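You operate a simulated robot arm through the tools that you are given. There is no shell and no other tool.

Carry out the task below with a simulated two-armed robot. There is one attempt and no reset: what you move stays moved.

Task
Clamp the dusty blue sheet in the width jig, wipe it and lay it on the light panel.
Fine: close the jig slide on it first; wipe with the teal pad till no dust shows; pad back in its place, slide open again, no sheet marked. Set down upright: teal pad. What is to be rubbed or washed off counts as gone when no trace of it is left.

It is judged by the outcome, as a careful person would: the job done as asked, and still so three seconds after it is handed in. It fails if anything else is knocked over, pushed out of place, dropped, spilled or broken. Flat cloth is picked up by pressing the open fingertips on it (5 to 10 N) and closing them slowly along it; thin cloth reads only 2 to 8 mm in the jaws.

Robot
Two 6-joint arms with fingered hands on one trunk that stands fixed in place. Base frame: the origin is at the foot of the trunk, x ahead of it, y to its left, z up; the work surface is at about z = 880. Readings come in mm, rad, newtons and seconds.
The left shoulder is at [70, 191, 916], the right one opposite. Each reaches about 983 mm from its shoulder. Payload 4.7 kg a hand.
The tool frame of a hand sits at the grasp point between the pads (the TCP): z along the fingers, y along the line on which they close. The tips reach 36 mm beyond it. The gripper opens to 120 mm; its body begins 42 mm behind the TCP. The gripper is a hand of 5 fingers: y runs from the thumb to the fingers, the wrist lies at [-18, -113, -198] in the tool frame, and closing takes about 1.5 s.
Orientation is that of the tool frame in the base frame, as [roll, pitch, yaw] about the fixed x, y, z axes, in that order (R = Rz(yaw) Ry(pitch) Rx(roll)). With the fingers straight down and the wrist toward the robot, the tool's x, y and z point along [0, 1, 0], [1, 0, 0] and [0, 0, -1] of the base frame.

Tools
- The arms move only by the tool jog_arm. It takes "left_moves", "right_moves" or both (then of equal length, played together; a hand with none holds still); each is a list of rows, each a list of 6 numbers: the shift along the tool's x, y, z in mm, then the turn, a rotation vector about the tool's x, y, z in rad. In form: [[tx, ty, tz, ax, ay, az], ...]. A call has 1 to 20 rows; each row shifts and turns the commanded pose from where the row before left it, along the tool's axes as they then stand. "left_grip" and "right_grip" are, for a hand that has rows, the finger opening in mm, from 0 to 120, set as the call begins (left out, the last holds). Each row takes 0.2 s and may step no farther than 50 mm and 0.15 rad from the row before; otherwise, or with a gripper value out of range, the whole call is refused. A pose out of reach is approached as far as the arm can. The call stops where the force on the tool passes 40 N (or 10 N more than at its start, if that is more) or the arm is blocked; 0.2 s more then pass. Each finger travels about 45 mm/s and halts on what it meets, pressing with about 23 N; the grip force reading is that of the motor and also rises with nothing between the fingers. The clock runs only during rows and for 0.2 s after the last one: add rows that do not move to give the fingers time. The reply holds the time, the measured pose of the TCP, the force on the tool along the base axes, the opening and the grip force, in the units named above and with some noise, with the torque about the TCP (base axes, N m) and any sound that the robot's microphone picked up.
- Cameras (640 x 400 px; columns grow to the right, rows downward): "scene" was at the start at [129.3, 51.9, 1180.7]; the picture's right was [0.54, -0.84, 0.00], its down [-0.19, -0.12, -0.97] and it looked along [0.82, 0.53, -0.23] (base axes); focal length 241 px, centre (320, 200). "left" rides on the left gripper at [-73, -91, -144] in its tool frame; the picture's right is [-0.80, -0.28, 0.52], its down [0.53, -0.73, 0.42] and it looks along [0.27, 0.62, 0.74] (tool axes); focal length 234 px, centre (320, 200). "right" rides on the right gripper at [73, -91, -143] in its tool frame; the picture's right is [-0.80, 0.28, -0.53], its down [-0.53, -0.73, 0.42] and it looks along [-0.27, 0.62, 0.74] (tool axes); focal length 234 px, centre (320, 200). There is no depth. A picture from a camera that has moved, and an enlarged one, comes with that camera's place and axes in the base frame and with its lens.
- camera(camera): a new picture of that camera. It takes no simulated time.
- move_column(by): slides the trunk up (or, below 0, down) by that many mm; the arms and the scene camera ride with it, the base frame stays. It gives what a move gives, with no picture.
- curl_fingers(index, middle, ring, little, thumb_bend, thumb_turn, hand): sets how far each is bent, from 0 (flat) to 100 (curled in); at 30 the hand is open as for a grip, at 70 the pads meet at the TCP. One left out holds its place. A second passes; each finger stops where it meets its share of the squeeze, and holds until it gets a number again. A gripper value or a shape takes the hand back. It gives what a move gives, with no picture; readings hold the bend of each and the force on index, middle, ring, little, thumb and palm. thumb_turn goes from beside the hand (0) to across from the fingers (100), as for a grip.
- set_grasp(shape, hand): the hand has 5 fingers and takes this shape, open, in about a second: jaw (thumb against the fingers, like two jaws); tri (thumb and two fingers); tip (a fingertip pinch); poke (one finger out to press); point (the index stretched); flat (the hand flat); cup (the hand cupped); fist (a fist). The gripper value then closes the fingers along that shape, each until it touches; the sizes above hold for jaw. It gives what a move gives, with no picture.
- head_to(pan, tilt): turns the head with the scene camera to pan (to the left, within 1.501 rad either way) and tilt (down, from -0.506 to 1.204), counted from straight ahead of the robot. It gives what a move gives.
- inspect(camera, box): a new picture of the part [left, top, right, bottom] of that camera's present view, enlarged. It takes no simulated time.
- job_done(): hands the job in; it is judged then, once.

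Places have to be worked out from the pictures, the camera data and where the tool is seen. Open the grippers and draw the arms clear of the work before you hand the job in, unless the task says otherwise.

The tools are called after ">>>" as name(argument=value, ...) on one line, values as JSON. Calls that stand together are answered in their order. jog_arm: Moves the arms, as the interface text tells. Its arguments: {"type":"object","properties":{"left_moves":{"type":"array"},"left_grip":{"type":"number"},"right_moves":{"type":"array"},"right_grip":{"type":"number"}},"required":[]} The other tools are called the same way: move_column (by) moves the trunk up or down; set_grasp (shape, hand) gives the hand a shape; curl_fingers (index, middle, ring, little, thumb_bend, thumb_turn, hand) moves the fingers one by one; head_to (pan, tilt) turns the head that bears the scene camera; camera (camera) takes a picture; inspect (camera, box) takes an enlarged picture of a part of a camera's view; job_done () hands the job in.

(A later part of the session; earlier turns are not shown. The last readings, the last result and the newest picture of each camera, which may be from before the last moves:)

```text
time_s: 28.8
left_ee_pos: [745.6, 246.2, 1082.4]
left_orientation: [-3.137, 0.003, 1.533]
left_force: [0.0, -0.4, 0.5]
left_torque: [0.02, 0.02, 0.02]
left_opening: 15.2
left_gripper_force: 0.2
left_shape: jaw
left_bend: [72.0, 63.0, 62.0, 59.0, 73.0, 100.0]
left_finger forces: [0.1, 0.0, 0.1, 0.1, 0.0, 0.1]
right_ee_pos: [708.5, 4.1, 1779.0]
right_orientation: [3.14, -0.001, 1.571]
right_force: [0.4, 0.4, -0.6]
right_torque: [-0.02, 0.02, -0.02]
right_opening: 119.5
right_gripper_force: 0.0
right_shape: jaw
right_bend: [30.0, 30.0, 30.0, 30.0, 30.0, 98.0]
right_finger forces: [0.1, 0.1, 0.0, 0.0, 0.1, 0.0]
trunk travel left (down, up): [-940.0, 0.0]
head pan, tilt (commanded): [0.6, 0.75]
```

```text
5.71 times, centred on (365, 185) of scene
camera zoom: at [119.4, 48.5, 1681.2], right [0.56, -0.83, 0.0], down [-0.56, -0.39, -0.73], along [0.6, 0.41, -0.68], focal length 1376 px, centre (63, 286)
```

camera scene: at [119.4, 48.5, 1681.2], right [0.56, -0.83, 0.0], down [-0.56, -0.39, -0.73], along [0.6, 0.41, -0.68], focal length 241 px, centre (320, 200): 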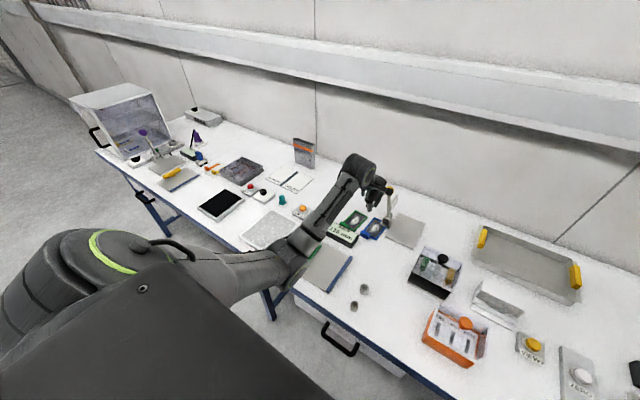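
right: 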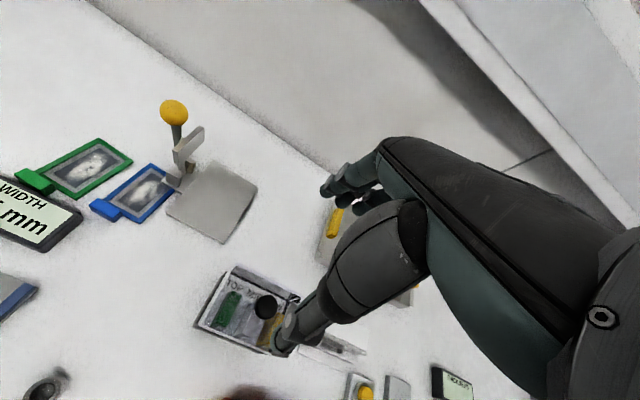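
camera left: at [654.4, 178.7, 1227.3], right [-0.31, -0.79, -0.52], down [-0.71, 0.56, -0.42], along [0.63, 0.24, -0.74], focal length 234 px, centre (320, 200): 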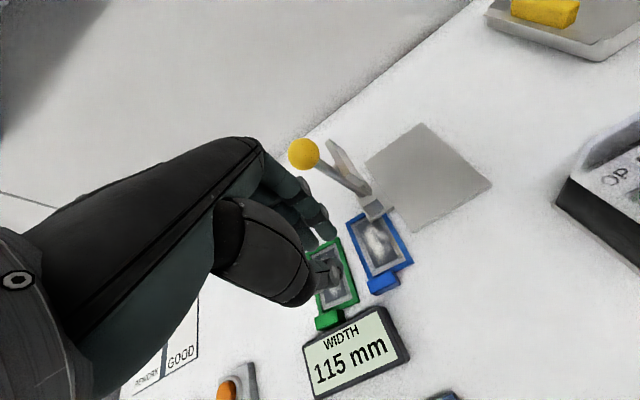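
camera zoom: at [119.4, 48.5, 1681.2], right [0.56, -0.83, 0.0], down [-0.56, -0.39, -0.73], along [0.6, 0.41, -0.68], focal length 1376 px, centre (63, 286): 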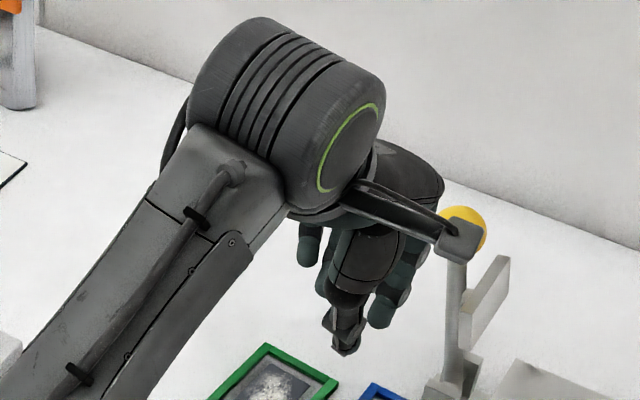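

Index sits about 15 mm to one side of the thumb, the other fingers to the other. To avoid the green sheet I try the "tri" shape (thumb and two fingers) and look at it.

>>> set_grasp(hand="left", shape="tri")

>>> inspect(camera="left", box=[190, 130, 430, 320])

>>> inspect(camera="scene", box=[325, 150, 405, 220])

```text
time_s: 29.7
left_ee_pos: [746.3, 245.9, 1084.9]
left_orientation: [-3.137, 0.002, 1.534]
left_force: [-1.0, -0.7, -0.1]
left_torque: [0.01, 0.0, -0.04]
left_opening: 119.2
left_gripper_force: 0.1
left_shape: tri
left_bend: [30.0, 30.0, 99.0, 99.0, 30.0, 98.0]
left_finger forces: [0.0, 0.1, 0.1, 0.0, 0.1, 0.1]
right_ee_pos: [709.0, 4.9, 1779.4]
right_orientation: [-3.14, 0.0, 1.57]
right_force: [0.1, 0.2, 0.2]
right_torque: [0.01, -0.01, 0.02]
right_opening: 119.5
right_gripper_force: 0.0
right_shape: jaw
right_bend: [30.0, 30.0, 30.0, 30.0, 30.0, 98.0]
right_finger forces: [0.1, 0.0, 0.0, 0.0, 0.0, 0.1]
trunk travel left (down, up): [-940.0, 0.0]
head pan, tilt (commanded): [0.6, 0.75]
```

```text
2.11 times, centred on (310, 225) of left
camera zoom: at [654.1, 178.8, 1227.4], right [-0.31, -0.79, -0.52], down [-0.71, 0.56, -0.42], along [0.63, 0.24, -0.74], focal length 493 px, centre (341, 147)
```

zoom: 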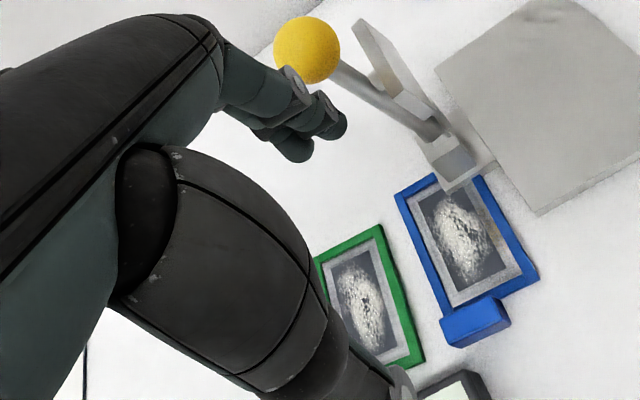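

```text
5.71 times, centred on (365, 185) of scene
camera zoom: at [119.3, 48.1, 1681.2], right [0.56, -0.83, 0.0], down [-0.56, -0.39, -0.73], along [0.6, 0.41, -0.68], focal length 1376 px, centre (63, 286)
```

zoom: 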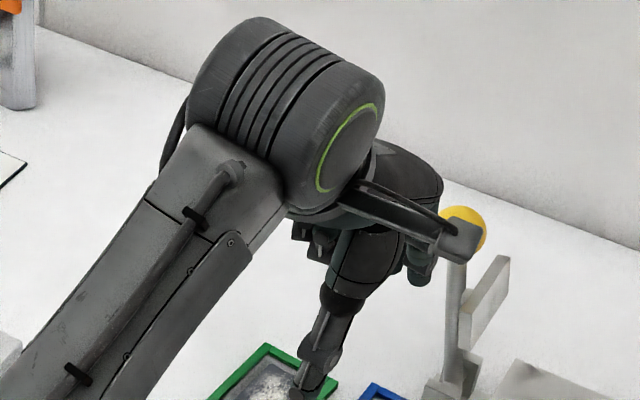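

Ring and little are folded away. I narrow the opening to about 45 mm and descend over the handle in steps, checking with the camera.

>>> jog_arm(left_moves=[[2.2, 2.1, 0, 0, 0, 0], [0, 0, 0, 0, 0, 0], [0, 0, 0, 0, 0, 0], [0, 0, 0, 0, 0, 0], [0, 0, 0, 0, 0, 0], [0, 0, 0, 0, 0, 0], [0, 0, 35, 0, 0, 0], [0, 0, 35, 0, 0, 0], [0, 0, 30, 0, 0, 0], [0, 0, 0, 0, 0, 0]], left_grip=45)

>>> camera(camera="left")

>>> inspect(camera="left", box=[260, 180, 420, 320])

>>> inspect(camera="scene", box=[330, 180, 410, 250])

```text
time_s: 31.9
left_ee_pos: [744.9, 248.4, 983.2]
left_orientation: [-3.135, 0.002, 1.534]
left_force: [0.4, 0.0, -0.6]
left_torque: [-0.02, -0.01, -0.02]
left_opening: 45.2
left_gripper_force: 0.0
left_shape: tri
left_bend: [74.0, 50.0, 99.0, 99.0, 73.0, 100.0]
left_finger forces: [0.0, 0.1, 0.0, 0.1, 0.0, 0.0]
right_ee_pos: [707.5, 3.5, 1779.3]
right_orientation: [-3.141, 0.0, 1.571]
right_force: [0.3, 0.4, -0.4]
right_torque: [0.02, -0.02, 0.02]
right_opening: 119.4
right_gripper_force: 0.2
right_shape: jaw
right_bend: [30.0, 30.0, 30.0, 30.0, 30.0, 98.0]
right_finger forces: [0.0, 0.0, 0.0, 0.0, 0.1, 0.0]
trunk travel left (down, up): [-940.0, 0.0]
head pan, tilt (commanded): [0.6, 0.75]
```

```text
taken
camera left: at [653.4, 180.7, 1127.5], right [-0.31, -0.79, -0.52], down [-0.71, 0.56, -0.42], along [0.63, 0.24, -0.74], focal length 234 px, centre (320, 200)
```

left: 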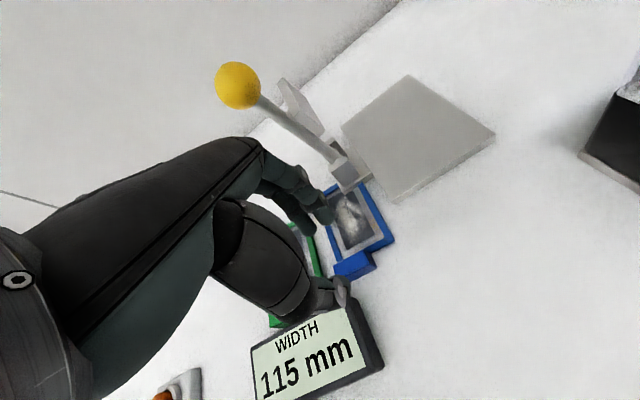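

```text
2.86 times, centred on (340, 250) of left
camera zoom: at [653.4, 180.7, 1127.5], right [-0.31, -0.79, -0.52], down [-0.71, 0.56, -0.42], along [0.63, 0.24, -0.74], focal length 669 px, centre (263, 57)
```

zoom: 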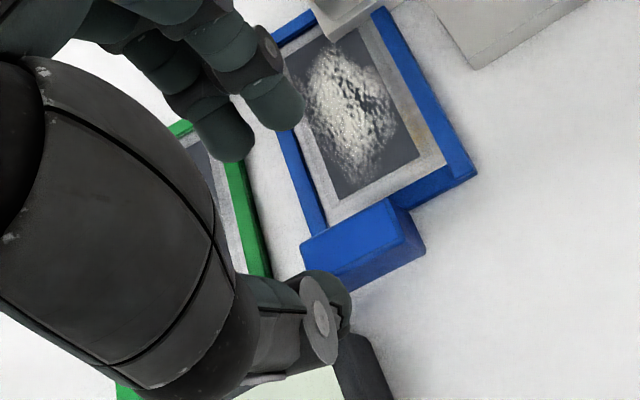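

```text
5.71 times, centred on (370, 215) of scene
camera zoom: at [119.4, 47.9, 1681.2], right [0.56, -0.83, 0.0], down [-0.56, -0.39, -0.73], along [0.6, 0.41, -0.68], focal length 1376 px, centre (34, 114)
```

zoom: 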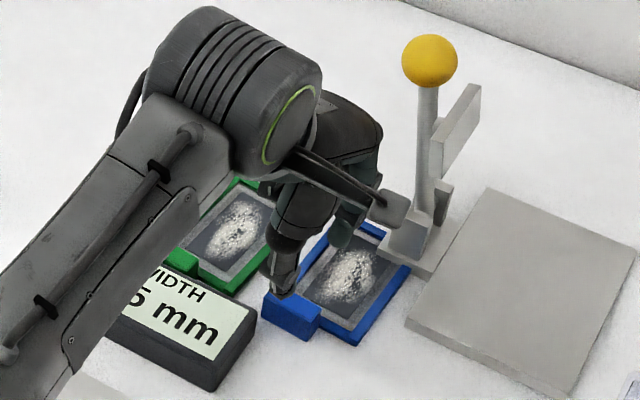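

Fingers straddle the handle correctly. I shift slightly (+2.6 in x, −3 in y) and descend to about z=945, then check the reading.

>>> jog_arm(left_moves=[[-3.2, 2.8, 0, 0, 0, 0], [0, 0, 19, 0, 0, 0], [0, 0, 19, 0, 0, 0], [0, 0, 0, 0, 0, 0]])

>>> inspect(camera="left", box=[260, 180, 420, 320])

```text
time_s: 32.9
left_ee_pos: [749.5, 244.4, 946.1]
left_orientation: [-3.137, 0.0, 1.534]
left_force: [-0.2, 0.4, -0.5]
left_torque: [-0.01, 0.01, -0.05]
left_opening: 45.5
left_gripper_force: 0.1
left_shape: tri
left_bend: [74.0, 50.0, 99.0, 99.0, 73.0, 100.0]
left_finger forces: [0.0, 0.1, 0.1, 0.0, 0.0, 0.1]
right_ee_pos: [708.4, 4.5, 1779.6]
right_orientation: [3.142, 0.001, 1.571]
right_force: [0.9, 0.2, 0.4]
right_torque: [-0.01, -0.03, -0.01]
right_opening: 119.5
right_gripper_force: 0.0
right_shape: jaw
right_bend: [30.0, 30.0, 30.0, 30.0, 30.0, 98.0]
right_finger forces: [0.0, 0.0, 0.1, 0.1, 0.0, 0.0]
trunk travel left (down, up): [-940.0, 0.0]
head pan, tilt (commanded): [0.6, 0.75]
```

```text
2.86 times, centred on (340, 250) of left
camera zoom: at [656.9, 176.7, 1090.1], right [-0.31, -0.79, -0.52], down [-0.71, 0.56, -0.42], along [0.63, 0.24, -0.74], focal length 669 px, centre (263, 57)
```

zoom: 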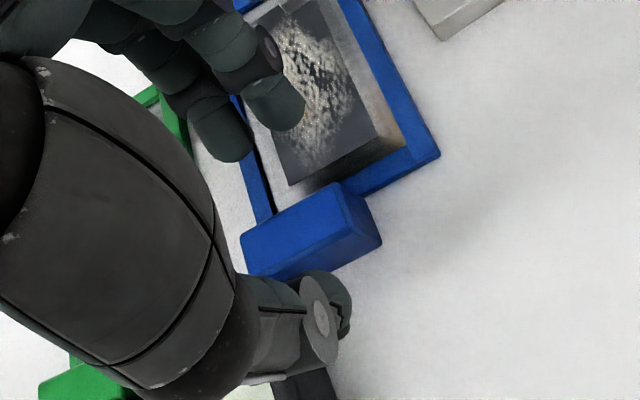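

Handle centre is about 3 mm nearer than the TCP; I correct and descend the last 18 mm slowly.

>>> jog_arm(left_moves=[[0, -3, 0, 0, 0, 0], [0, 0, 6, 0, 0, 0], [0, 0, 6, 0, 0, 0], [0, 0, 6, 0, 0, 0], [0, 0, 0, 0, 0, 0]])

>>> inspect(camera="left", box=[260, 180, 420, 320])

>>> inspect(camera="scene", box=[330, 190, 410, 260])

```text
time_s: 34.1
left_ee_pos: [747.1, 244.5, 928.5]
left_orientation: [-3.139, 0.003, 1.533]
left_force: [0.0, 0.0, 0.1]
left_torque: [-0.01, 0.01, -0.01]
left_opening: 45.5
left_gripper_force: 0.0
left_shape: tri
left_bend: [74.0, 50.0, 99.0, 99.0, 73.0, 100.0]
left_finger forces: [0.1, 0.1, 0.1, 0.1, 0.0, 0.0]
right_ee_pos: [708.2, 5.0, 1779.6]
right_orientation: [3.141, 0.001, 1.572]
right_force: [0.0, 0.7, -0.3]
right_torque: [0.0, 0.0, -0.02]
right_opening: 119.4
right_gripper_force: 0.1
right_shape: jaw
right_bend: [30.0, 30.0, 30.0, 30.0, 30.0, 98.0]
right_finger forces: [0.0, 0.0, 0.1, 0.0, 0.0, 0.0]
trunk travel left (down, up): [-940.0, 0.0]
head pan, tilt (commanded): [0.6, 0.75]
```

```text
2.86 times, centred on (340, 250) of left
camera zoom: at [654.1, 177.1, 1071.2], right [-0.31, -0.79, -0.52], down [-0.71, 0.56, -0.42], along [0.63, 0.24, -0.74], focal length 669 px, centre (263, 57)
```

zoom: 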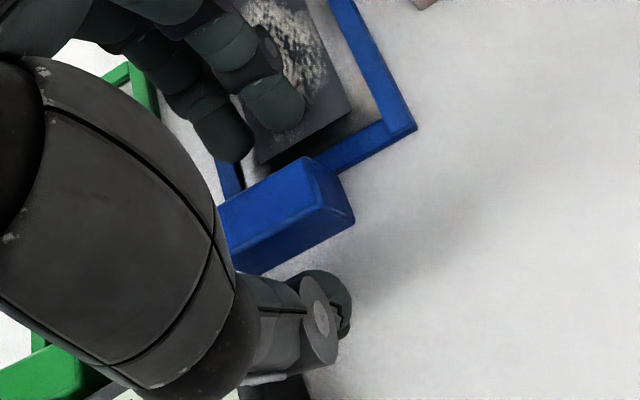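

```text
5.71 times, centred on (370, 225) of scene
camera zoom: at [119.4, 48.0, 1681.2], right [0.56, -0.83, 0.0], down [-0.56, -0.39, -0.73], along [0.6, 0.41, -0.68], focal length 1376 px, centre (34, 57)
```

zoom: 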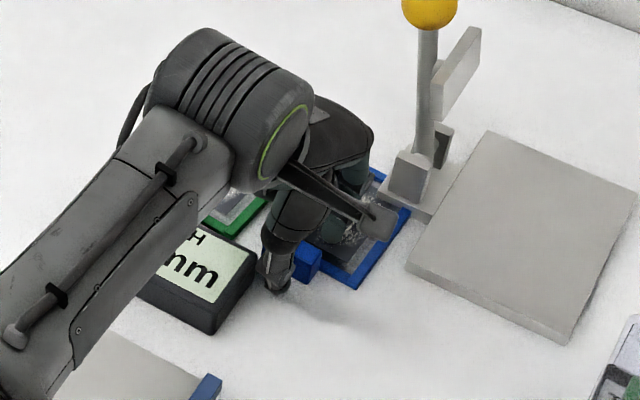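

Thumb and fingers straddle the handle with no contact forces. I close slowly on the handle.

>>> jog_arm(left_moves=[[0, 0, 0, 0, 0, 0], [0, 0, 0, 0, 0, 0], [0, 0, 0, 0, 0, 0], [0, 0, 0, 0, 0, 0], [0, 0, 0, 0, 0, 0], [0, 0, 0, 0, 0, 0], [0, 0, 0, 0, 0, 0]], left_grip=6)

>>> inspect(camera="left", box=[260, 180, 420, 320])

```text
time_s: 35.7
left_ee_pos: [746.9, 245.4, 926.9]
left_orientation: [-3.137, 0.002, 1.534]
left_force: [0.5, 0.8, -0.1]
left_torque: [-0.01, -0.02, 0.0]
left_opening: 13.2
left_gripper_force: 22.9
left_shape: tri
left_bend: [72.0, 64.0, 100.0, 100.0, 74.0, 100.0]
left_finger forces: [10.6, 9.9, 0.0, 0.0, 20.3, 0.1]
right_ee_pos: [708.0, 4.6, 1779.5]
right_orientation: [3.141, 0.002, 1.571]
right_force: [-0.4, 0.3, -0.3]
right_torque: [0.0, -0.03, 0.0]
right_opening: 119.7
right_gripper_force: 0.0
right_shape: jaw
right_bend: [30.0, 30.0, 30.0, 30.0, 30.0, 98.0]
right_finger forces: [0.0, 0.0, 0.0, 0.1, 0.0, 0.1]
trunk travel left (down, up): [-940.0, 0.0]
head pan, tilt (commanded): [0.6, 0.75]
```

```text
2.86 times, centred on (340, 250) of left
camera zoom: at [654.2, 177.3, 1071.4], right [-0.31, -0.79, -0.52], down [-0.71, 0.56, -0.42], along [0.63, 0.24, -0.74], focal length 669 px, centre (263, 57)
```

zoom: 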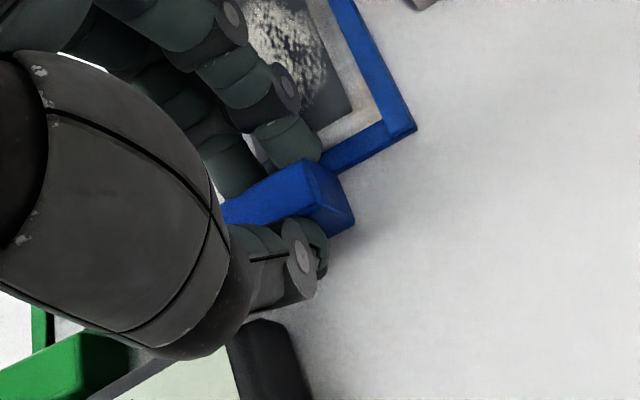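

Handle held (13 mm, about 20 N). I now draw the sheet toward the robot and slightly right, lifting just a touch, so its far edge clears the lever base.

>>> jog_arm(left_moves=[[0, 0, -1.5, 0, 0, 0], [-2, -5, 0, 0, 0, 0], [-3, -6, 0, 0, 0, 0], [-3, -6, 0, 0, 0, 0], [-4, -6, 0, 0, 0, 0], [-4, -6, 0, 0, 0, 0], [0, 0, 0, 0, 0, 0]])

>>> camera(camera="left")

>>> inspect(camera="scene", box=[330, 190, 410, 260])

```text
time_s: 37.3
left_ee_pos: [716.4, 229.6, 929.4]
left_orientation: [-3.134, 0.004, 1.534]
left_force: [-0.4, 0.4, -0.1]
left_torque: [0.04, 0.05, 0.03]
left_opening: 13.2
left_gripper_force: 23.1
left_shape: tri
left_bend: [72.0, 64.0, 100.0, 100.0, 74.0, 100.0]
left_finger forces: [11.4, 9.9, 0.0, 0.0, 21.3, 0.0]
right_ee_pos: [707.4, 6.2, 1780.1]
right_orientation: [-3.14, 0.001, 1.568]
right_force: [0.0, 0.0, 0.3]
right_torque: [0.0, 0.0, 0.05]
right_opening: 119.6
right_gripper_force: 0.1
right_shape: jaw
right_bend: [30.0, 30.0, 30.0, 30.0, 30.0, 98.0]
right_finger forces: [0.1, 0.0, 0.0, 0.0, 0.0, 0.0]
trunk travel left (down, up): [-940.0, 0.0]
head pan, tilt (commanded): [0.6, 0.75]
```

```text
taken
camera left: at [624.5, 162.8, 1073.9], right [-0.31, -0.79, -0.52], down [-0.72, 0.56, -0.42], along [0.63, 0.24, -0.74], focal length 234 px, centre (320, 200)
```

left: 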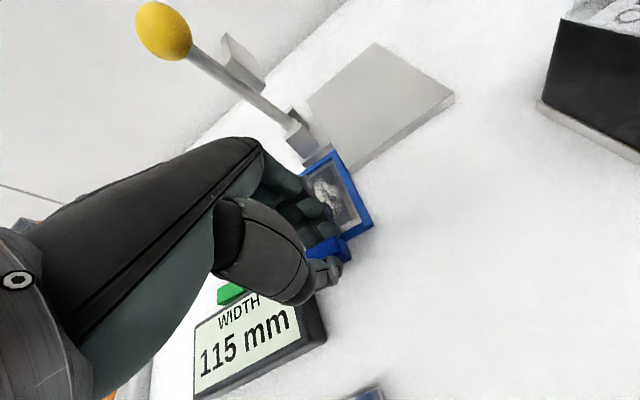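

```text
5.71 times, centred on (370, 225) of scene
camera zoom: at [119.8, 48.3, 1681.2], right [0.56, -0.83, 0.0], down [-0.56, -0.39, -0.73], along [0.6, 0.41, -0.68], focal length 1376 px, centre (34, 57)
```

zoom: 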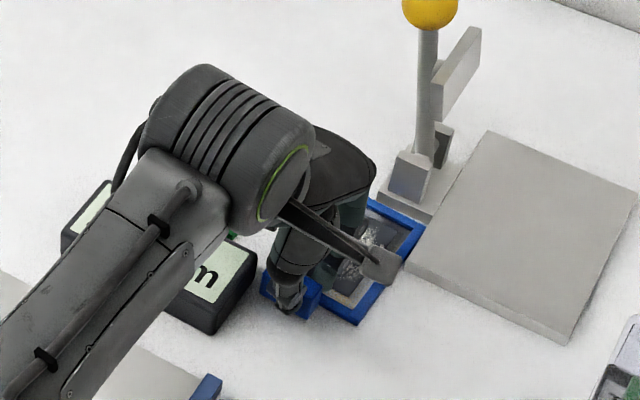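

The sheet came free of the lever with almost no force. I draw it back a little more, then lift it 60 mm and check how it hangs.

>>> jog_arm(left_moves=[[-3, -6, 0, 0, 0, 0], [-3, -6, 0, 0, 0, 0], [0, 0, -5, 0, 0, 0], [0, 0, -10, 0, 0, 0], [0, 0, -15, 0, 0, 0], [0, 0, -15, 0, 0, 0], [0, 0, -15, 0, 0, 0], [0, 0, 0, 0, 0, 0]])

>>> camera(camera="left")

>>> inspect(camera="scene", box=[310, 190, 410, 270])

```text
time_s: 39.1
left_ee_pos: [705.3, 224.7, 989.5]
left_orientation: [-3.138, 0.002, 1.534]
left_force: [0.4, 0.3, -1.0]
left_torque: [0.03, 0.02, 0.03]
left_opening: 13.1
left_gripper_force: 23.3
left_shape: tri
left_bend: [72.0, 64.0, 100.0, 100.0, 74.0, 100.0]
left_finger forces: [11.1, 10.4, 0.0, 0.0, 21.5, 0.1]
right_ee_pos: [709.2, 5.3, 1779.4]
right_orientation: [-3.141, 0.0, 1.57]
right_force: [0.1, 1.0, -0.8]
right_torque: [0.0, -0.02, 0.0]
right_opening: 119.5
right_gripper_force: 0.1
right_shape: jaw
right_bend: [30.0, 30.0, 30.0, 30.0, 30.0, 98.0]
right_finger forces: [0.0, 0.1, 0.0, 0.0, 0.0, 0.0]
trunk travel left (down, up): [-940.0, 0.0]
head pan, tilt (commanded): [0.6, 0.75]
```

```text
taken
camera left: at [612.1, 157.2, 1133.1], right [-0.31, -0.79, -0.52], down [-0.71, 0.56, -0.42], along [0.63, 0.24, -0.74], focal length 234 px, centre (320, 200)
```

left: 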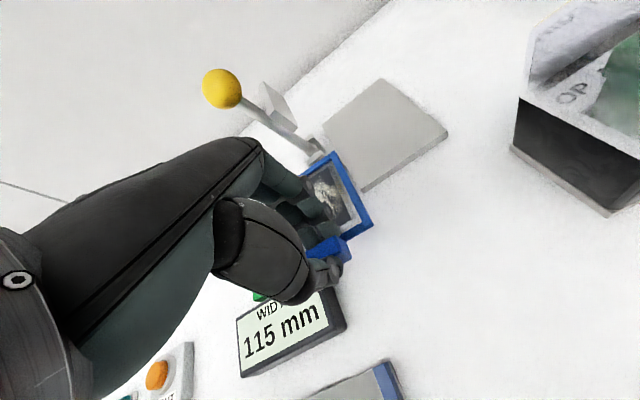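

```text
5.00 times, centred on (360, 230) of scene
camera zoom: at [119.5, 48.0, 1681.2], right [0.56, -0.83, 0.0], down [-0.56, -0.39, -0.73], along [0.6, 0.41, -0.68], focal length 1204 px, centre (120, 50)
```

zoom: 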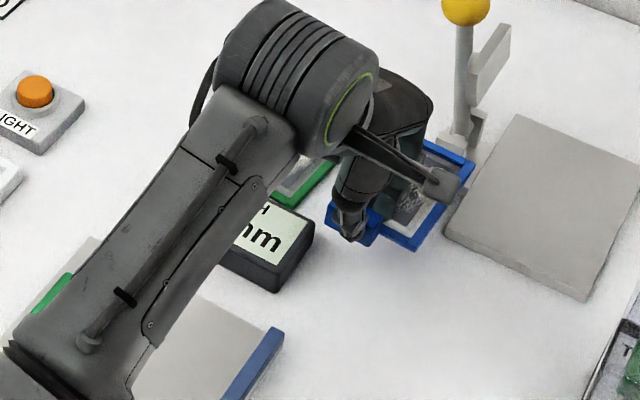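

The sheet hangs level and firm. I carry it over toward the jig at about z=1000.

>>> jog_arm(left_moves=[[9.7, -26.8, -1.5, 0, 0, 0], [9.7, -26.8, -1.5, 0, 0, 0], [9.7, -26.8, -1.5, 0, 0, 0], [9.7, -26.8, -1.5, 0, 0, 0], [9.7, -26.8, -1.5, 0, 0, 0], [9.7, -26.8, -1.5, 0, 0, 0], [9.7, -26.8, -1.5, 0, 0, 0], [0, 0, 0, 0, 0, 0]])

>>> camera(camera="left")

>>> camera(camera="scene")

```text
time_s: 40.9
left_ee_pos: [519.3, 299.1, 1001.9]
left_orientation: [-3.137, 0.002, 1.533]
left_force: [0.0, 0.0, -0.2]
left_torque: [-0.02, 0.05, -0.03]
left_opening: 13.2
left_gripper_force: 22.6
left_shape: tri
left_bend: [72.0, 64.0, 100.0, 100.0, 74.0, 100.0]
left_finger forces: [11.0, 10.3, 0.0, 0.1, 21.3, 0.0]
right_ee_pos: [709.4, 5.6, 1779.8]
right_orientation: [3.141, 0.001, 1.569]
right_force: [-0.8, -0.4, -0.4]
right_torque: [-0.04, 0.01, -0.01]
right_opening: 119.7
right_gripper_force: 0.1
right_shape: jaw
right_bend: [30.0, 30.0, 30.0, 30.0, 30.0, 98.0]
right_finger forces: [0.1, 0.1, 0.1, 0.0, 0.0, 0.0]
trunk travel left (down, up): [-940.0, 0.0]
head pan, tilt (commanded): [0.6, 0.75]
```

```text
taken
camera left: at [427.6, 231.6, 1146.0], right [-0.31, -0.79, -0.52], down [-0.71, 0.56, -0.42], along [0.63, 0.24, -0.74], focal length 234 px, centre (320, 200)
```

left: 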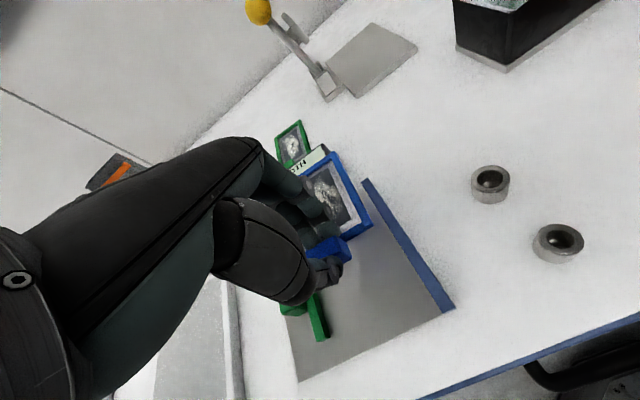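

```text
taken
camera scene: at [119.8, 47.8, 1681.2], right [0.56, -0.83, 0.0], down [-0.56, -0.39, -0.73], along [0.6, 0.41, -0.68], focal length 241 px, centre (320, 200)
```

scene: 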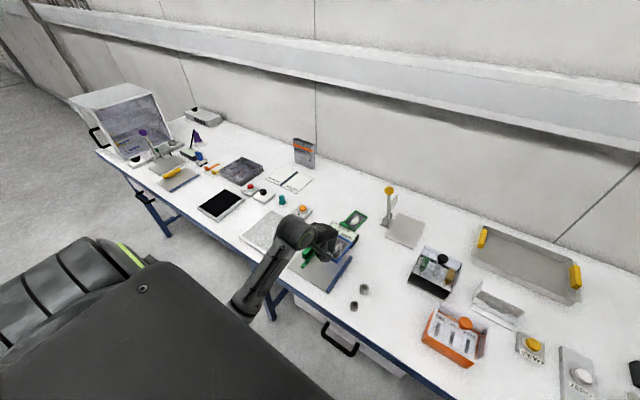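

The sheet is over the jig. I zoom in to measure the jig's rail, slide and plate relative to the hand.

>>> inspect(camera="left", box=[260, 150, 480, 390])

>>> inspect(camera="scene", box=[270, 210, 390, 310])

```text
1.67 times, centred on (370, 270) of left
camera zoom: at [427.6, 231.6, 1146.0], right [-0.31, -0.79, -0.52], down [-0.71, 0.56, -0.42], along [0.63, 0.24, -0.74], focal length 390 px, centre (237, 83)
```

zoom: 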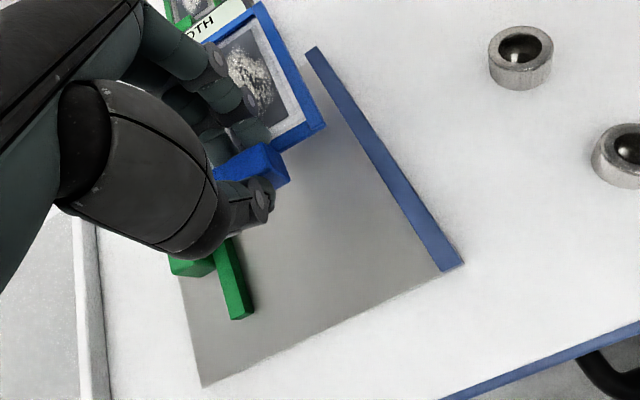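

```text
4.00 times, centred on (330, 260) of scene
camera zoom: at [119.8, 47.8, 1681.2], right [0.56, -0.83, 0.0], down [-0.56, -0.39, -0.73], along [0.6, 0.41, -0.68], focal length 963 px, centre (280, -40)
```

zoom: 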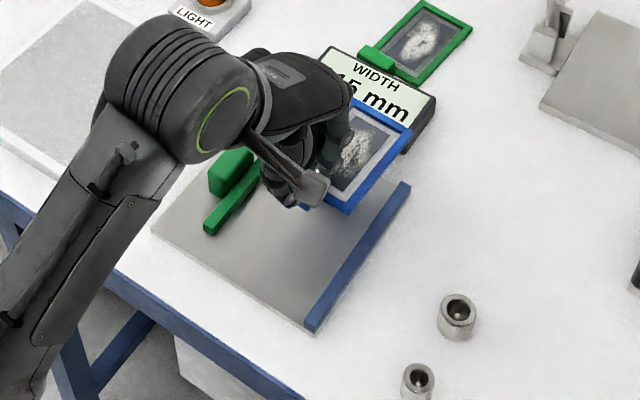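

Jig measured: rail inner face y≈253, slide bar inner face y≈367, bar x≈480–605. I align the sheet (small turn), shift to x≈489, y≈302 and lower to just above the plate.

>>> jog_arm(left_moves=[[0.6, -10, 0, 0, 0, -0.014], [0.6, -10, 0, 0, 0, -0.013], [0.7, -10, 0, 0, 0, 0], [0, 0, 15, 0, 0, 0], [0, 0, 15, 0, 0, 0], [0, 0, 15, 0, 0, 0], [0, 0, 0, 0, 0, 0]])

>>> inspect(camera="left", box=[260, 150, 480, 390])

>>> inspect(camera="scene", box=[270, 220, 370, 300])

```text
time_s: 42.5
left_ee_pos: [489.7, 302.6, 956.0]
left_orientation: [-3.137, 0.0, 1.56]
left_force: [-0.2, -0.8, -0.8]
left_torque: [-0.02, 0.02, 0.01]
left_opening: 13.2
left_gripper_force: 23.5
left_shape: tri
left_bend: [72.0, 64.0, 100.0, 100.0, 74.0, 100.0]
left_finger forces: [10.8, 10.4, 0.1, 0.1, 21.2, 0.0]
right_ee_pos: [708.9, 5.8, 1778.7]
right_orientation: [-3.142, -0.001, 1.57]
right_force: [0.4, 0.4, 0.5]
right_torque: [-0.06, -0.02, 0.03]
right_opening: 119.4
right_gripper_force: 0.1
right_shape: jaw
right_bend: [30.0, 30.0, 30.0, 30.0, 30.0, 98.0]
right_finger forces: [0.0, 0.0, 0.0, 0.0, 0.1, 0.0]
trunk travel left (down, up): [-940.0, 0.0]
head pan, tilt (commanded): [0.6, 0.75]
```

```text
1.67 times, centred on (370, 270) of left
camera zoom: at [399.2, 232.6, 1100.6], right [-0.29, -0.8, -0.52], down [-0.73, 0.54, -0.42], along [0.62, 0.26, -0.74], focal length 390 px, centre (237, 83)
```

zoom: 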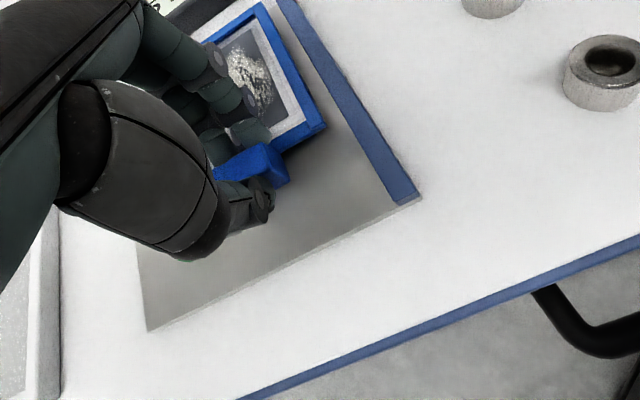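

```text
5.00 times, centred on (320, 260) of scene
camera zoom: at [119.4, 48.2, 1681.2], right [0.56, -0.83, 0.0], down [-0.56, -0.39, -0.73], along [0.6, 0.41, -0.68], focal length 1204 px, centre (320, -100)
```

zoom: 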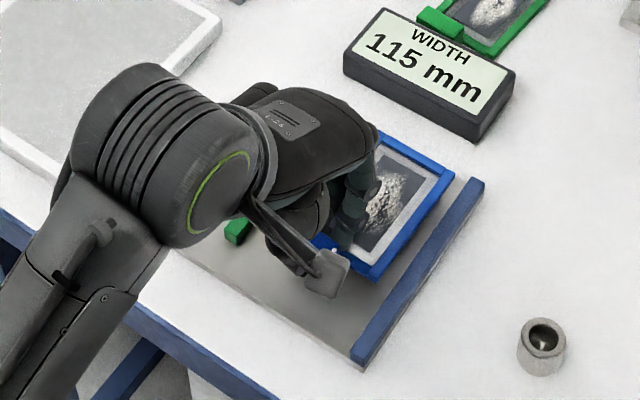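

The sheet's right edge is parallel to the rail with about 8 mm clearance. I lower it to the plate in small steps watching the force.

>>> jog_arm(left_moves=[[0, 0, 8, 0, 0, 0], [0, 0, 7, 0, 0, 0], [0, 0, 2, 0, 0, 0], [0, 0, 2, 0, 0, 0], [0, 0, 0, 0, 0, 0]])

```text
time_s: 43.7
left_ee_pos: [490.1, 302.3, 938.2]
left_orientation: [-3.136, 0.003, 1.56]
left_force: [0.7, 0.3, 0.4]
left_torque: [-0.01, 0.0, -0.01]
left_opening: 13.4
left_gripper_force: 22.7
left_shape: tri
left_bend: [72.0, 64.0, 100.0, 100.0, 74.0, 100.0]
left_finger forces: [10.9, 10.3, 0.0, 0.1, 21.3, 0.1]
right_ee_pos: [708.4, 5.7, 1779.6]
right_orientation: [3.142, -0.001, 1.571]
right_force: [-0.4, 0.7, 0.7]
right_torque: [-0.03, 0.0, 0.01]
right_opening: 119.8
right_gripper_force: 0.2
right_shape: jaw
right_bend: [30.0, 30.0, 30.0, 30.0, 30.0, 98.0]
right_finger forces: [0.0, 0.1, 0.0, 0.1, 0.0, 0.0]
trunk travel left (down, up): [-940.0, 0.0]
head pan, tilt (commanded): [0.6, 0.75]
```

No contact yet; I go down another 2 mm in 1 mm steps.

>>> jog_arm(left_moves=[[0, 0, 1, 0, 0, 0], [0, 0, 1, 0, 0, 0], [0, 0, 0, 0, 0, 0]])

>>> inspect(camera="scene", box=[290, 230, 350, 280])

```text
time_s: 44.5
left_ee_pos: [490.0, 302.9, 935.0]
left_orientation: [-3.137, 0.002, 1.561]
left_force: [-0.4, 0.5, -0.2]
left_torque: [-0.03, -0.07, 0.02]
left_opening: 12.9
left_gripper_force: 22.9
left_shape: tri
left_bend: [72.0, 64.0, 100.0, 100.0, 74.0, 100.0]
left_finger forces: [11.0, 10.2, 0.0, 0.1, 21.4, 0.0]
right_ee_pos: [708.7, 4.5, 1780.1]
right_orientation: [3.141, -0.002, 1.571]
right_force: [0.5, -0.5, -0.3]
right_torque: [-0.03, -0.02, -0.02]
right_opening: 119.5
right_gripper_force: 0.0
right_shape: jaw
right_bend: [30.0, 30.0, 30.0, 30.0, 30.0, 98.0]
right_finger forces: [0.0, 0.0, 0.0, 0.0, 0.0, 0.0]
trunk travel left (down, up): [-940.0, 0.0]
head pan, tilt (commanded): [0.6, 0.75]
```

```text
8.00 times, centred on (320, 255) of scene
camera zoom: at [119.3, 48.1, 1681.2], right [0.56, -0.83, 0.0], down [-0.56, -0.39, -0.73], along [0.6, 0.41, -0.68], focal length 1926 px, centre (320, -240)
```

zoom: 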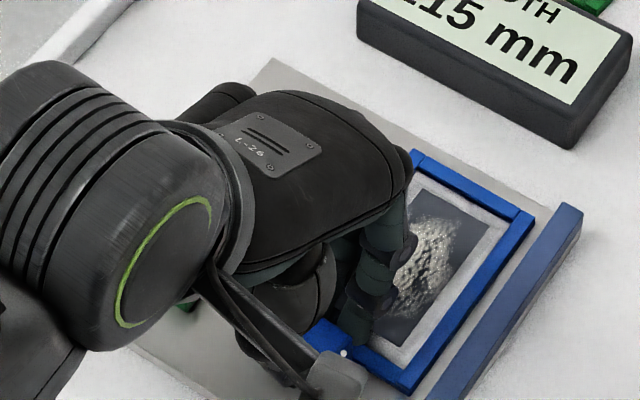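

Almost down. I continue with a few more 1 mm steps until contact shows.

>>> jog_arm(left_moves=[[0, 0, 1, 0, 0, 0], [0, 0, 0, 0, 0, 0]])

>>> jog_arm(left_moves=[[0, 0, 1, 0, 0, 0], [0, 0, 0, 0, 0, 0]])

```text
time_s: 45.1
left_ee_pos: [490.1, 301.7, 933.9]
left_orientation: [-3.137, 0.001, 1.563]
left_force: [-0.1, 0.4, 4.4]
left_torque: [-0.02, -0.06, 0.01]
left_opening: 13.2
left_gripper_force: 23.4
left_shape: tri
left_bend: [72.0, 64.0, 100.0, 100.0, 74.0, 100.0]
left_finger forces: [11.6, 10.5, 0.0, 0.1, 22.0, 0.0]
right_ee_pos: [708.7, 4.7, 1778.9]
right_orientation: [3.141, 0.0, 1.571]
right_force: [0.0, -0.1, 0.4]
right_torque: [-0.05, -0.01, 0.01]
right_opening: 119.7
right_gripper_force: 0.0
right_shape: jaw
right_bend: [30.0, 30.0, 30.0, 30.0, 30.0, 98.0]
right_finger forces: [0.0, 0.1, 0.1, 0.0, 0.0, 0.0]
trunk travel left (down, up): [-940.0, 0.0]
head pan, tilt (commanded): [0.6, 0.75]
```

```text
time_s: 45.7
left_ee_pos: [490.8, 302.7, 934.6]
left_orientation: [-3.139, 0.001, 1.561]
left_force: [1.0, 1.3, 9.2]
left_torque: [0.04, -0.1, 0.03]
left_opening: 13.3
left_gripper_force: 22.7
left_shape: tri
left_bend: [72.0, 64.0, 100.0, 100.0, 74.0, 100.0]
left_finger forces: [12.6, 11.2, 0.0, 0.1, 22.8, 0.1]
right_ee_pos: [708.6, 4.2, 1780.7]
right_orientation: [-3.141, 0.0, 1.57]
right_force: [-0.2, -0.1, -0.8]
right_torque: [0.01, 0.01, -0.03]
right_opening: 119.9
right_gripper_force: 0.1
right_shape: jaw
right_bend: [30.0, 30.0, 30.0, 30.0, 30.0, 98.0]
right_finger forces: [0.0, 0.0, 0.1, 0.0, 0.0, 0.0]
trunk travel left (down, up): [-940.0, 0.0]
head pan, tilt (commanded): [0.6, 0.75]
```

The sheet rests on the plate (contact ~9 N). I ease up 1 mm, open the fingers to 40 mm, and rise straight up.

>>> jog_arm(left_moves=[[0, 0, -1.5, 0, 0, 0], [0, 0, 0, 0, 0, 0]])

>>> jog_arm(left_moves=[[0, 0, 0, 0, 0, 0], [0, 0, 0, 0, 0, 0], [0, 0, 0, 0, 0, 0], [0, 0, 0, 0, 0, 0], [0, 0, -5, 0, 0, 0], [0, 0, -10, 0, 0, 0], [0, 0, -20, 0, 0, 0], [0, 0, -30, 0, 0, 0], [0, 0, -30, 0, 0, 0], [0, 0, 0, 0, 0, 0]], left_grip=40)

>>> camera(camera="left")

>>> inspect(camera="scene", box=[270, 220, 370, 300])

```text
time_s: 46.3
left_ee_pos: [488.4, 302.7, 934.3]
left_orientation: [-3.135, 0.002, 1.561]
left_force: [1.7, 0.0, 3.4]
left_torque: [-0.03, -0.08, -0.02]
left_opening: 13.4
left_gripper_force: 22.6
left_shape: tri
left_bend: [72.0, 64.0, 100.0, 100.0, 74.0, 100.0]
left_finger forces: [12.1, 11.1, 0.0, 0.0, 22.1, 0.0]
right_ee_pos: [708.2, 4.0, 1779.0]
right_orientation: [3.141, 0.0, 1.571]
right_force: [0.2, -0.7, -0.5]
right_torque: [-0.04, 0.02, -0.01]
right_opening: 119.9
right_gripper_force: 0.0
right_shape: jaw
right_bend: [30.0, 30.0, 30.0, 30.0, 30.0, 98.0]
right_finger forces: [0.1, 0.0, 0.0, 0.0, 0.0, 0.1]
trunk travel left (down, up): [-940.0, 0.0]
head pan, tilt (commanded): [0.6, 0.75]
```

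```text
time_s: 48.5
left_ee_pos: [491.0, 302.3, 1029.4]
left_orientation: [-3.137, 0.002, 1.561]
left_force: [0.9, 0.3, -0.1]
left_torque: [0.01, -0.01, 0.01]
left_opening: 39.7
left_gripper_force: 0.0
left_shape: tri
left_bend: [74.0, 52.0, 99.0, 99.0, 74.0, 100.0]
left_finger forces: [0.0, 0.1, 0.0, 0.0, 0.0, 0.0]
right_ee_pos: [708.4, 5.7, 1778.8]
right_orientation: [3.14, 0.0, 1.57]
right_force: [0.0, 0.6, 1.2]
right_torque: [0.02, 0.01, -0.02]
right_opening: 119.5
right_gripper_force: 0.1
right_shape: jaw
right_bend: [30.0, 30.0, 30.0, 30.0, 30.0, 98.0]
right_finger forces: [0.1, 0.0, 0.0, 0.0, 0.1, 0.0]
trunk travel left (down, up): [-940.0, 0.0]
head pan, tilt (commanded): [0.6, 0.75]
```

```text
taken
camera left: at [400.9, 232.7, 1174.0], right [-0.29, -0.8, -0.52], down [-0.73, 0.54, -0.42], along [0.62, 0.26, -0.74], focal length 234 px, centre (320, 200)
```

left: 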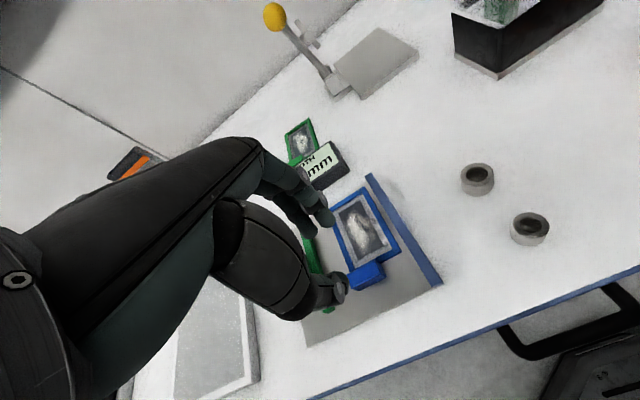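

```text
5.00 times, centred on (320, 260) of scene
camera zoom: at [119.3, 48.1, 1681.2], right [0.56, -0.83, 0.0], down [-0.56, -0.39, -0.73], along [0.6, 0.41, -0.68], focal length 1204 px, centre (320, -100)
```

zoom: 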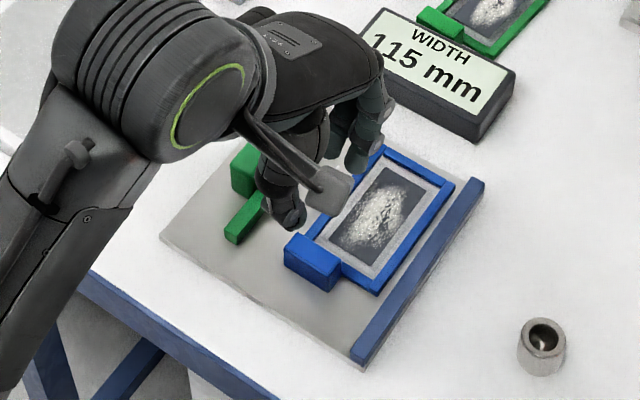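

The sheet lies flat and parallel in the jig. Next I turn the hand a quarter turn at height so it can grip the green slide handle across its thickness (along y).

>>> jog_arm(left_moves=[[0, 0, -10, 0, 0, 0.13], [0, 0, -10, 0, 0, 0.13], [0, 0, 0, 0, 0, 0.13], [0, 0, 0, 0, 0, 0.13], [0, 0, 0, 0, 0, 0.13], [0, 0, 0, 0, 0, 0.13], [0, 0, 0, 0, 0, 0.13], [0, 0, 0, 0, 0, 0.13], [0, 0, 0, 0, 0, 0.13], [0, 0, 0, 0, 0, 0.13], [0, 0, 0, 0, 0, 0.13], [0, 0, 0, 0, 0, 0.13], [0, 0, 0, 0, 0, 0]])

>>> camera(camera="scene")

>>> camera(camera="left")

```text
time_s: 51.3
left_ee_pos: [490.0, 301.9, 1050.2]
left_orientation: [3.14, 0.004, -0.002]
left_force: [-0.9, 0.0, 0.4]
left_torque: [-0.01, 0.0, -0.01]
left_opening: 39.6
left_gripper_force: 0.0
left_shape: tri
left_bend: [74.0, 52.0, 99.0, 99.0, 74.0, 100.0]
left_finger forces: [0.1, 0.1, 0.1, 0.0, 0.0, 0.0]
right_ee_pos: [708.5, 5.8, 1779.9]
right_orientation: [-3.141, 0.0, 1.572]
right_force: [0.6, -2.0, -0.5]
right_torque: [0.0, 0.03, -0.02]
right_opening: 119.4
right_gripper_force: 0.0
right_shape: jaw
right_bend: [30.0, 30.0, 30.0, 30.0, 30.0, 98.0]
right_finger forces: [0.0, 0.0, 0.1, 0.0, 0.0, 0.0]
trunk travel left (down, up): [-940.0, 0.0]
head pan, tilt (commanded): [0.6, 0.75]
```

```text
taken
camera scene: at [119.2, 48.2, 1681.2], right [0.56, -0.83, 0.0], down [-0.56, -0.39, -0.73], along [0.6, 0.41, -0.68], focal length 241 px, centre (320, 200)
```

scene: 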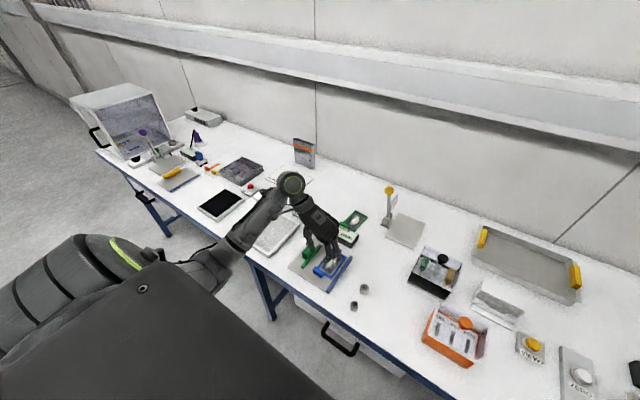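

```text
taken
camera left: at [419.4, 394.9, 1194.0], right [-0.81, 0.28, -0.52], down [0.53, 0.73, -0.43], along [0.26, -0.62, -0.74], focal length 234 px, centre (320, 200)
```

left: 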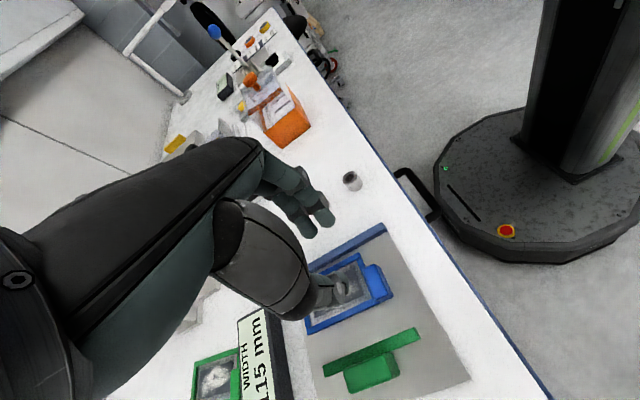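

The hand turned cleanly. I zoom in on the slide handle from this view to locate it.

>>> inspect(camera="left", box=[290, 220, 480, 400])

```text
2.22 times, centred on (385, 310) of left
camera zoom: at [419.4, 394.9, 1194.0], right [-0.81, 0.28, -0.52], down [0.53, 0.73, -0.43], along [0.26, -0.62, -0.74], focal length 520 px, centre (176, -44)
```

zoom: 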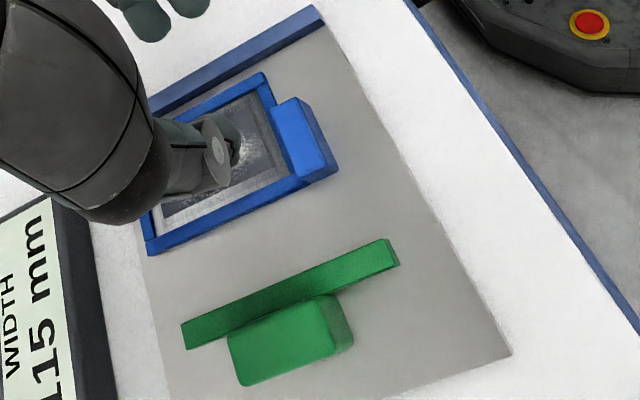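

Handle measured at x 513–565, y 381–400, top z≈917. I move above it and descend to about z=960.

>>> jog_arm(left_moves=[[15, -30, 0, 0, 0, 0], [15, -30, 0, 0, 0, 0], [15, -28.8, 0, 0, 0, 0], [0, 0, 30, 0, 0, 0], [0, 0, 30, 0, 0, 0], [0, 0, 30, 0, 0, 0], [0, 0, 0, 0, 0, 0]], left_grip=48)

>>> inspect(camera="left", box=[260, 180, 420, 320])

>>> inspect(camera="scene", box=[270, 220, 370, 300])

```text
time_s: 52.9
left_ee_pos: [533.7, 393.5, 959.1]
left_orientation: [-3.141, 0.005, 0.001]
left_force: [-0.1, 0.0, -0.6]
left_torque: [-0.01, 0.02, 0.0]
left_opening: 47.6
left_gripper_force: 0.0
left_shape: tri
left_bend: [74.0, 49.0, 99.0, 99.0, 73.0, 100.0]
left_finger forces: [0.0, 0.1, 0.0, 0.1, 0.0, 0.1]
right_ee_pos: [708.2, 4.8, 1779.4]
right_orientation: [-3.139, 0.001, 1.571]
right_force: [-0.7, 0.1, -0.3]
right_torque: [-0.01, 0.01, -0.04]
right_opening: 119.4
right_gripper_force: 0.0
right_shape: jaw
right_bend: [30.0, 30.0, 30.0, 30.0, 30.0, 98.0]
right_finger forces: [0.1, 0.0, 0.0, 0.0, 0.0, 0.0]
trunk travel left (down, up): [-940.0, 0.0]
head pan, tilt (commanded): [0.6, 0.75]
```

```text
2.86 times, centred on (340, 250) of left
camera zoom: at [463.4, 486.5, 1102.8], right [-0.81, 0.28, -0.52], down [0.53, 0.73, -0.43], along [0.26, -0.62, -0.74], focal length 669 px, centre (263, 57)
```

zoom: 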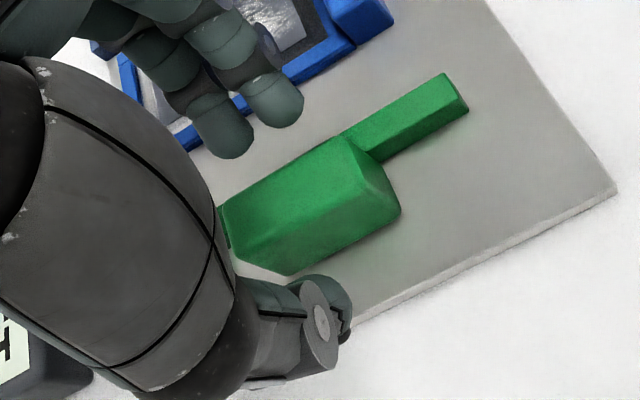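

```text
5.00 times, centred on (320, 260) of scene
camera zoom: at [119.4, 48.0, 1681.2], right [0.56, -0.83, 0.0], down [-0.56, -0.39, -0.73], along [0.6, 0.41, -0.68], focal length 1204 px, centre (320, -100)
```

zoom: 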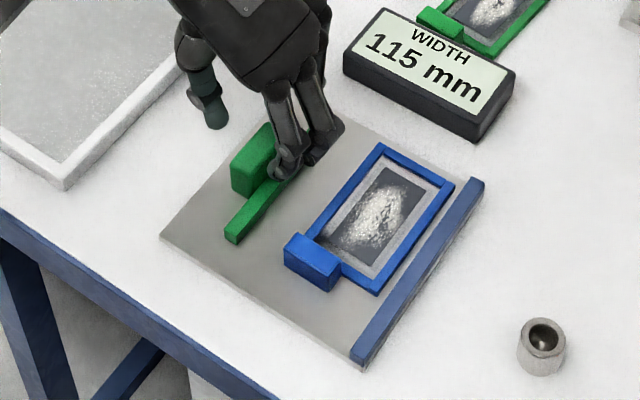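

The handle sits well between thumb and fingers. I descend 21 mm so the tips are just above the bar top, then close on the handle.

>>> jog_arm(left_moves=[[0, 2, 7, 0, 0, 0], [0, 0, 7, 0, 0, 0], [0, 0, 7, 0, 0, 0], [0, 0, 0, 0, 0, 0]])

>>> jog_arm(left_moves=[[0, 0, 0, 0, 0, 0], [0, 0, 0, 0, 0, 0], [0, 0, 0, 0, 0, 0], [0, 0, 0, 0, 0, 0], [0, 0, 0, 0, 0, 0], [0, 0, 0, 0, 0, 0]], left_grip=10)

>>> inspect(camera="left", box=[260, 180, 420, 320])

```text
time_s: 53.9
left_ee_pos: [534.5, 389.7, 937.4]
left_orientation: [3.14, 0.005, 0.001]
left_force: [-0.4, 0.4, -0.1]
left_torque: [-0.01, -0.01, -0.03]
left_opening: 47.8
left_gripper_force: 0.0
left_shape: tri
left_bend: [74.0, 49.0, 99.0, 99.0, 73.0, 100.0]
left_finger forces: [0.0, 0.1, 0.0, 0.0, 0.0, 0.1]
right_ee_pos: [708.0, 4.7, 1779.6]
right_orientation: [-3.141, 0.001, 1.572]
right_force: [-0.2, 0.3, 0.3]
right_torque: [0.01, 0.0, -0.01]
right_opening: 119.5
right_gripper_force: 0.0
right_shape: jaw
right_bend: [30.0, 30.0, 30.0, 30.0, 30.0, 98.0]
right_finger forces: [0.0, 0.1, 0.1, 0.1, 0.1, 0.0]
trunk travel left (down, up): [-940.0, 0.0]
head pan, tilt (commanded): [0.6, 0.75]
```

```text
time_s: 55.3
left_ee_pos: [534.3, 388.6, 940.1]
left_orientation: [3.141, 0.005, 0.001]
left_force: [1.2, -9.8, 3.0]
left_torque: [-0.81, 0.0, 0.14]
left_opening: 19.9
left_gripper_force: 23.2
left_shape: tri
left_bend: [72.0, 57.0, 100.0, 100.0, 74.0, 100.0]
left_finger forces: [14.8, 15.3, 0.1, 0.1, 19.1, 0.0]
right_ee_pos: [709.1, 2.1, 1780.5]
right_orientation: [-3.141, -0.001, 1.57]
right_force: [1.0, 0.5, 0.0]
right_torque: [-0.03, 0.01, 0.0]
right_opening: 119.5
right_gripper_force: 0.2
right_shape: jaw
right_bend: [30.0, 30.0, 30.0, 30.0, 30.0, 98.0]
right_finger forces: [0.0, 0.0, 0.0, 0.0, 0.1, 0.0]
trunk travel left (down, up): [-940.0, 0.0]
head pan, tilt (commanded): [0.6, 0.75]
```

```text
2.86 times, centred on (340, 250) of left
camera zoom: at [463.4, 481.4, 1082.8], right [-0.81, 0.28, -0.52], down [0.53, 0.73, -0.43], along [0.26, -0.62, -0.74], focal length 669 px, centre (263, 57)
```

zoom: 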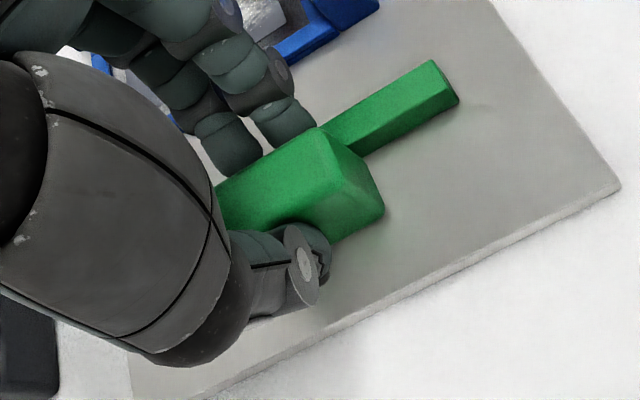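

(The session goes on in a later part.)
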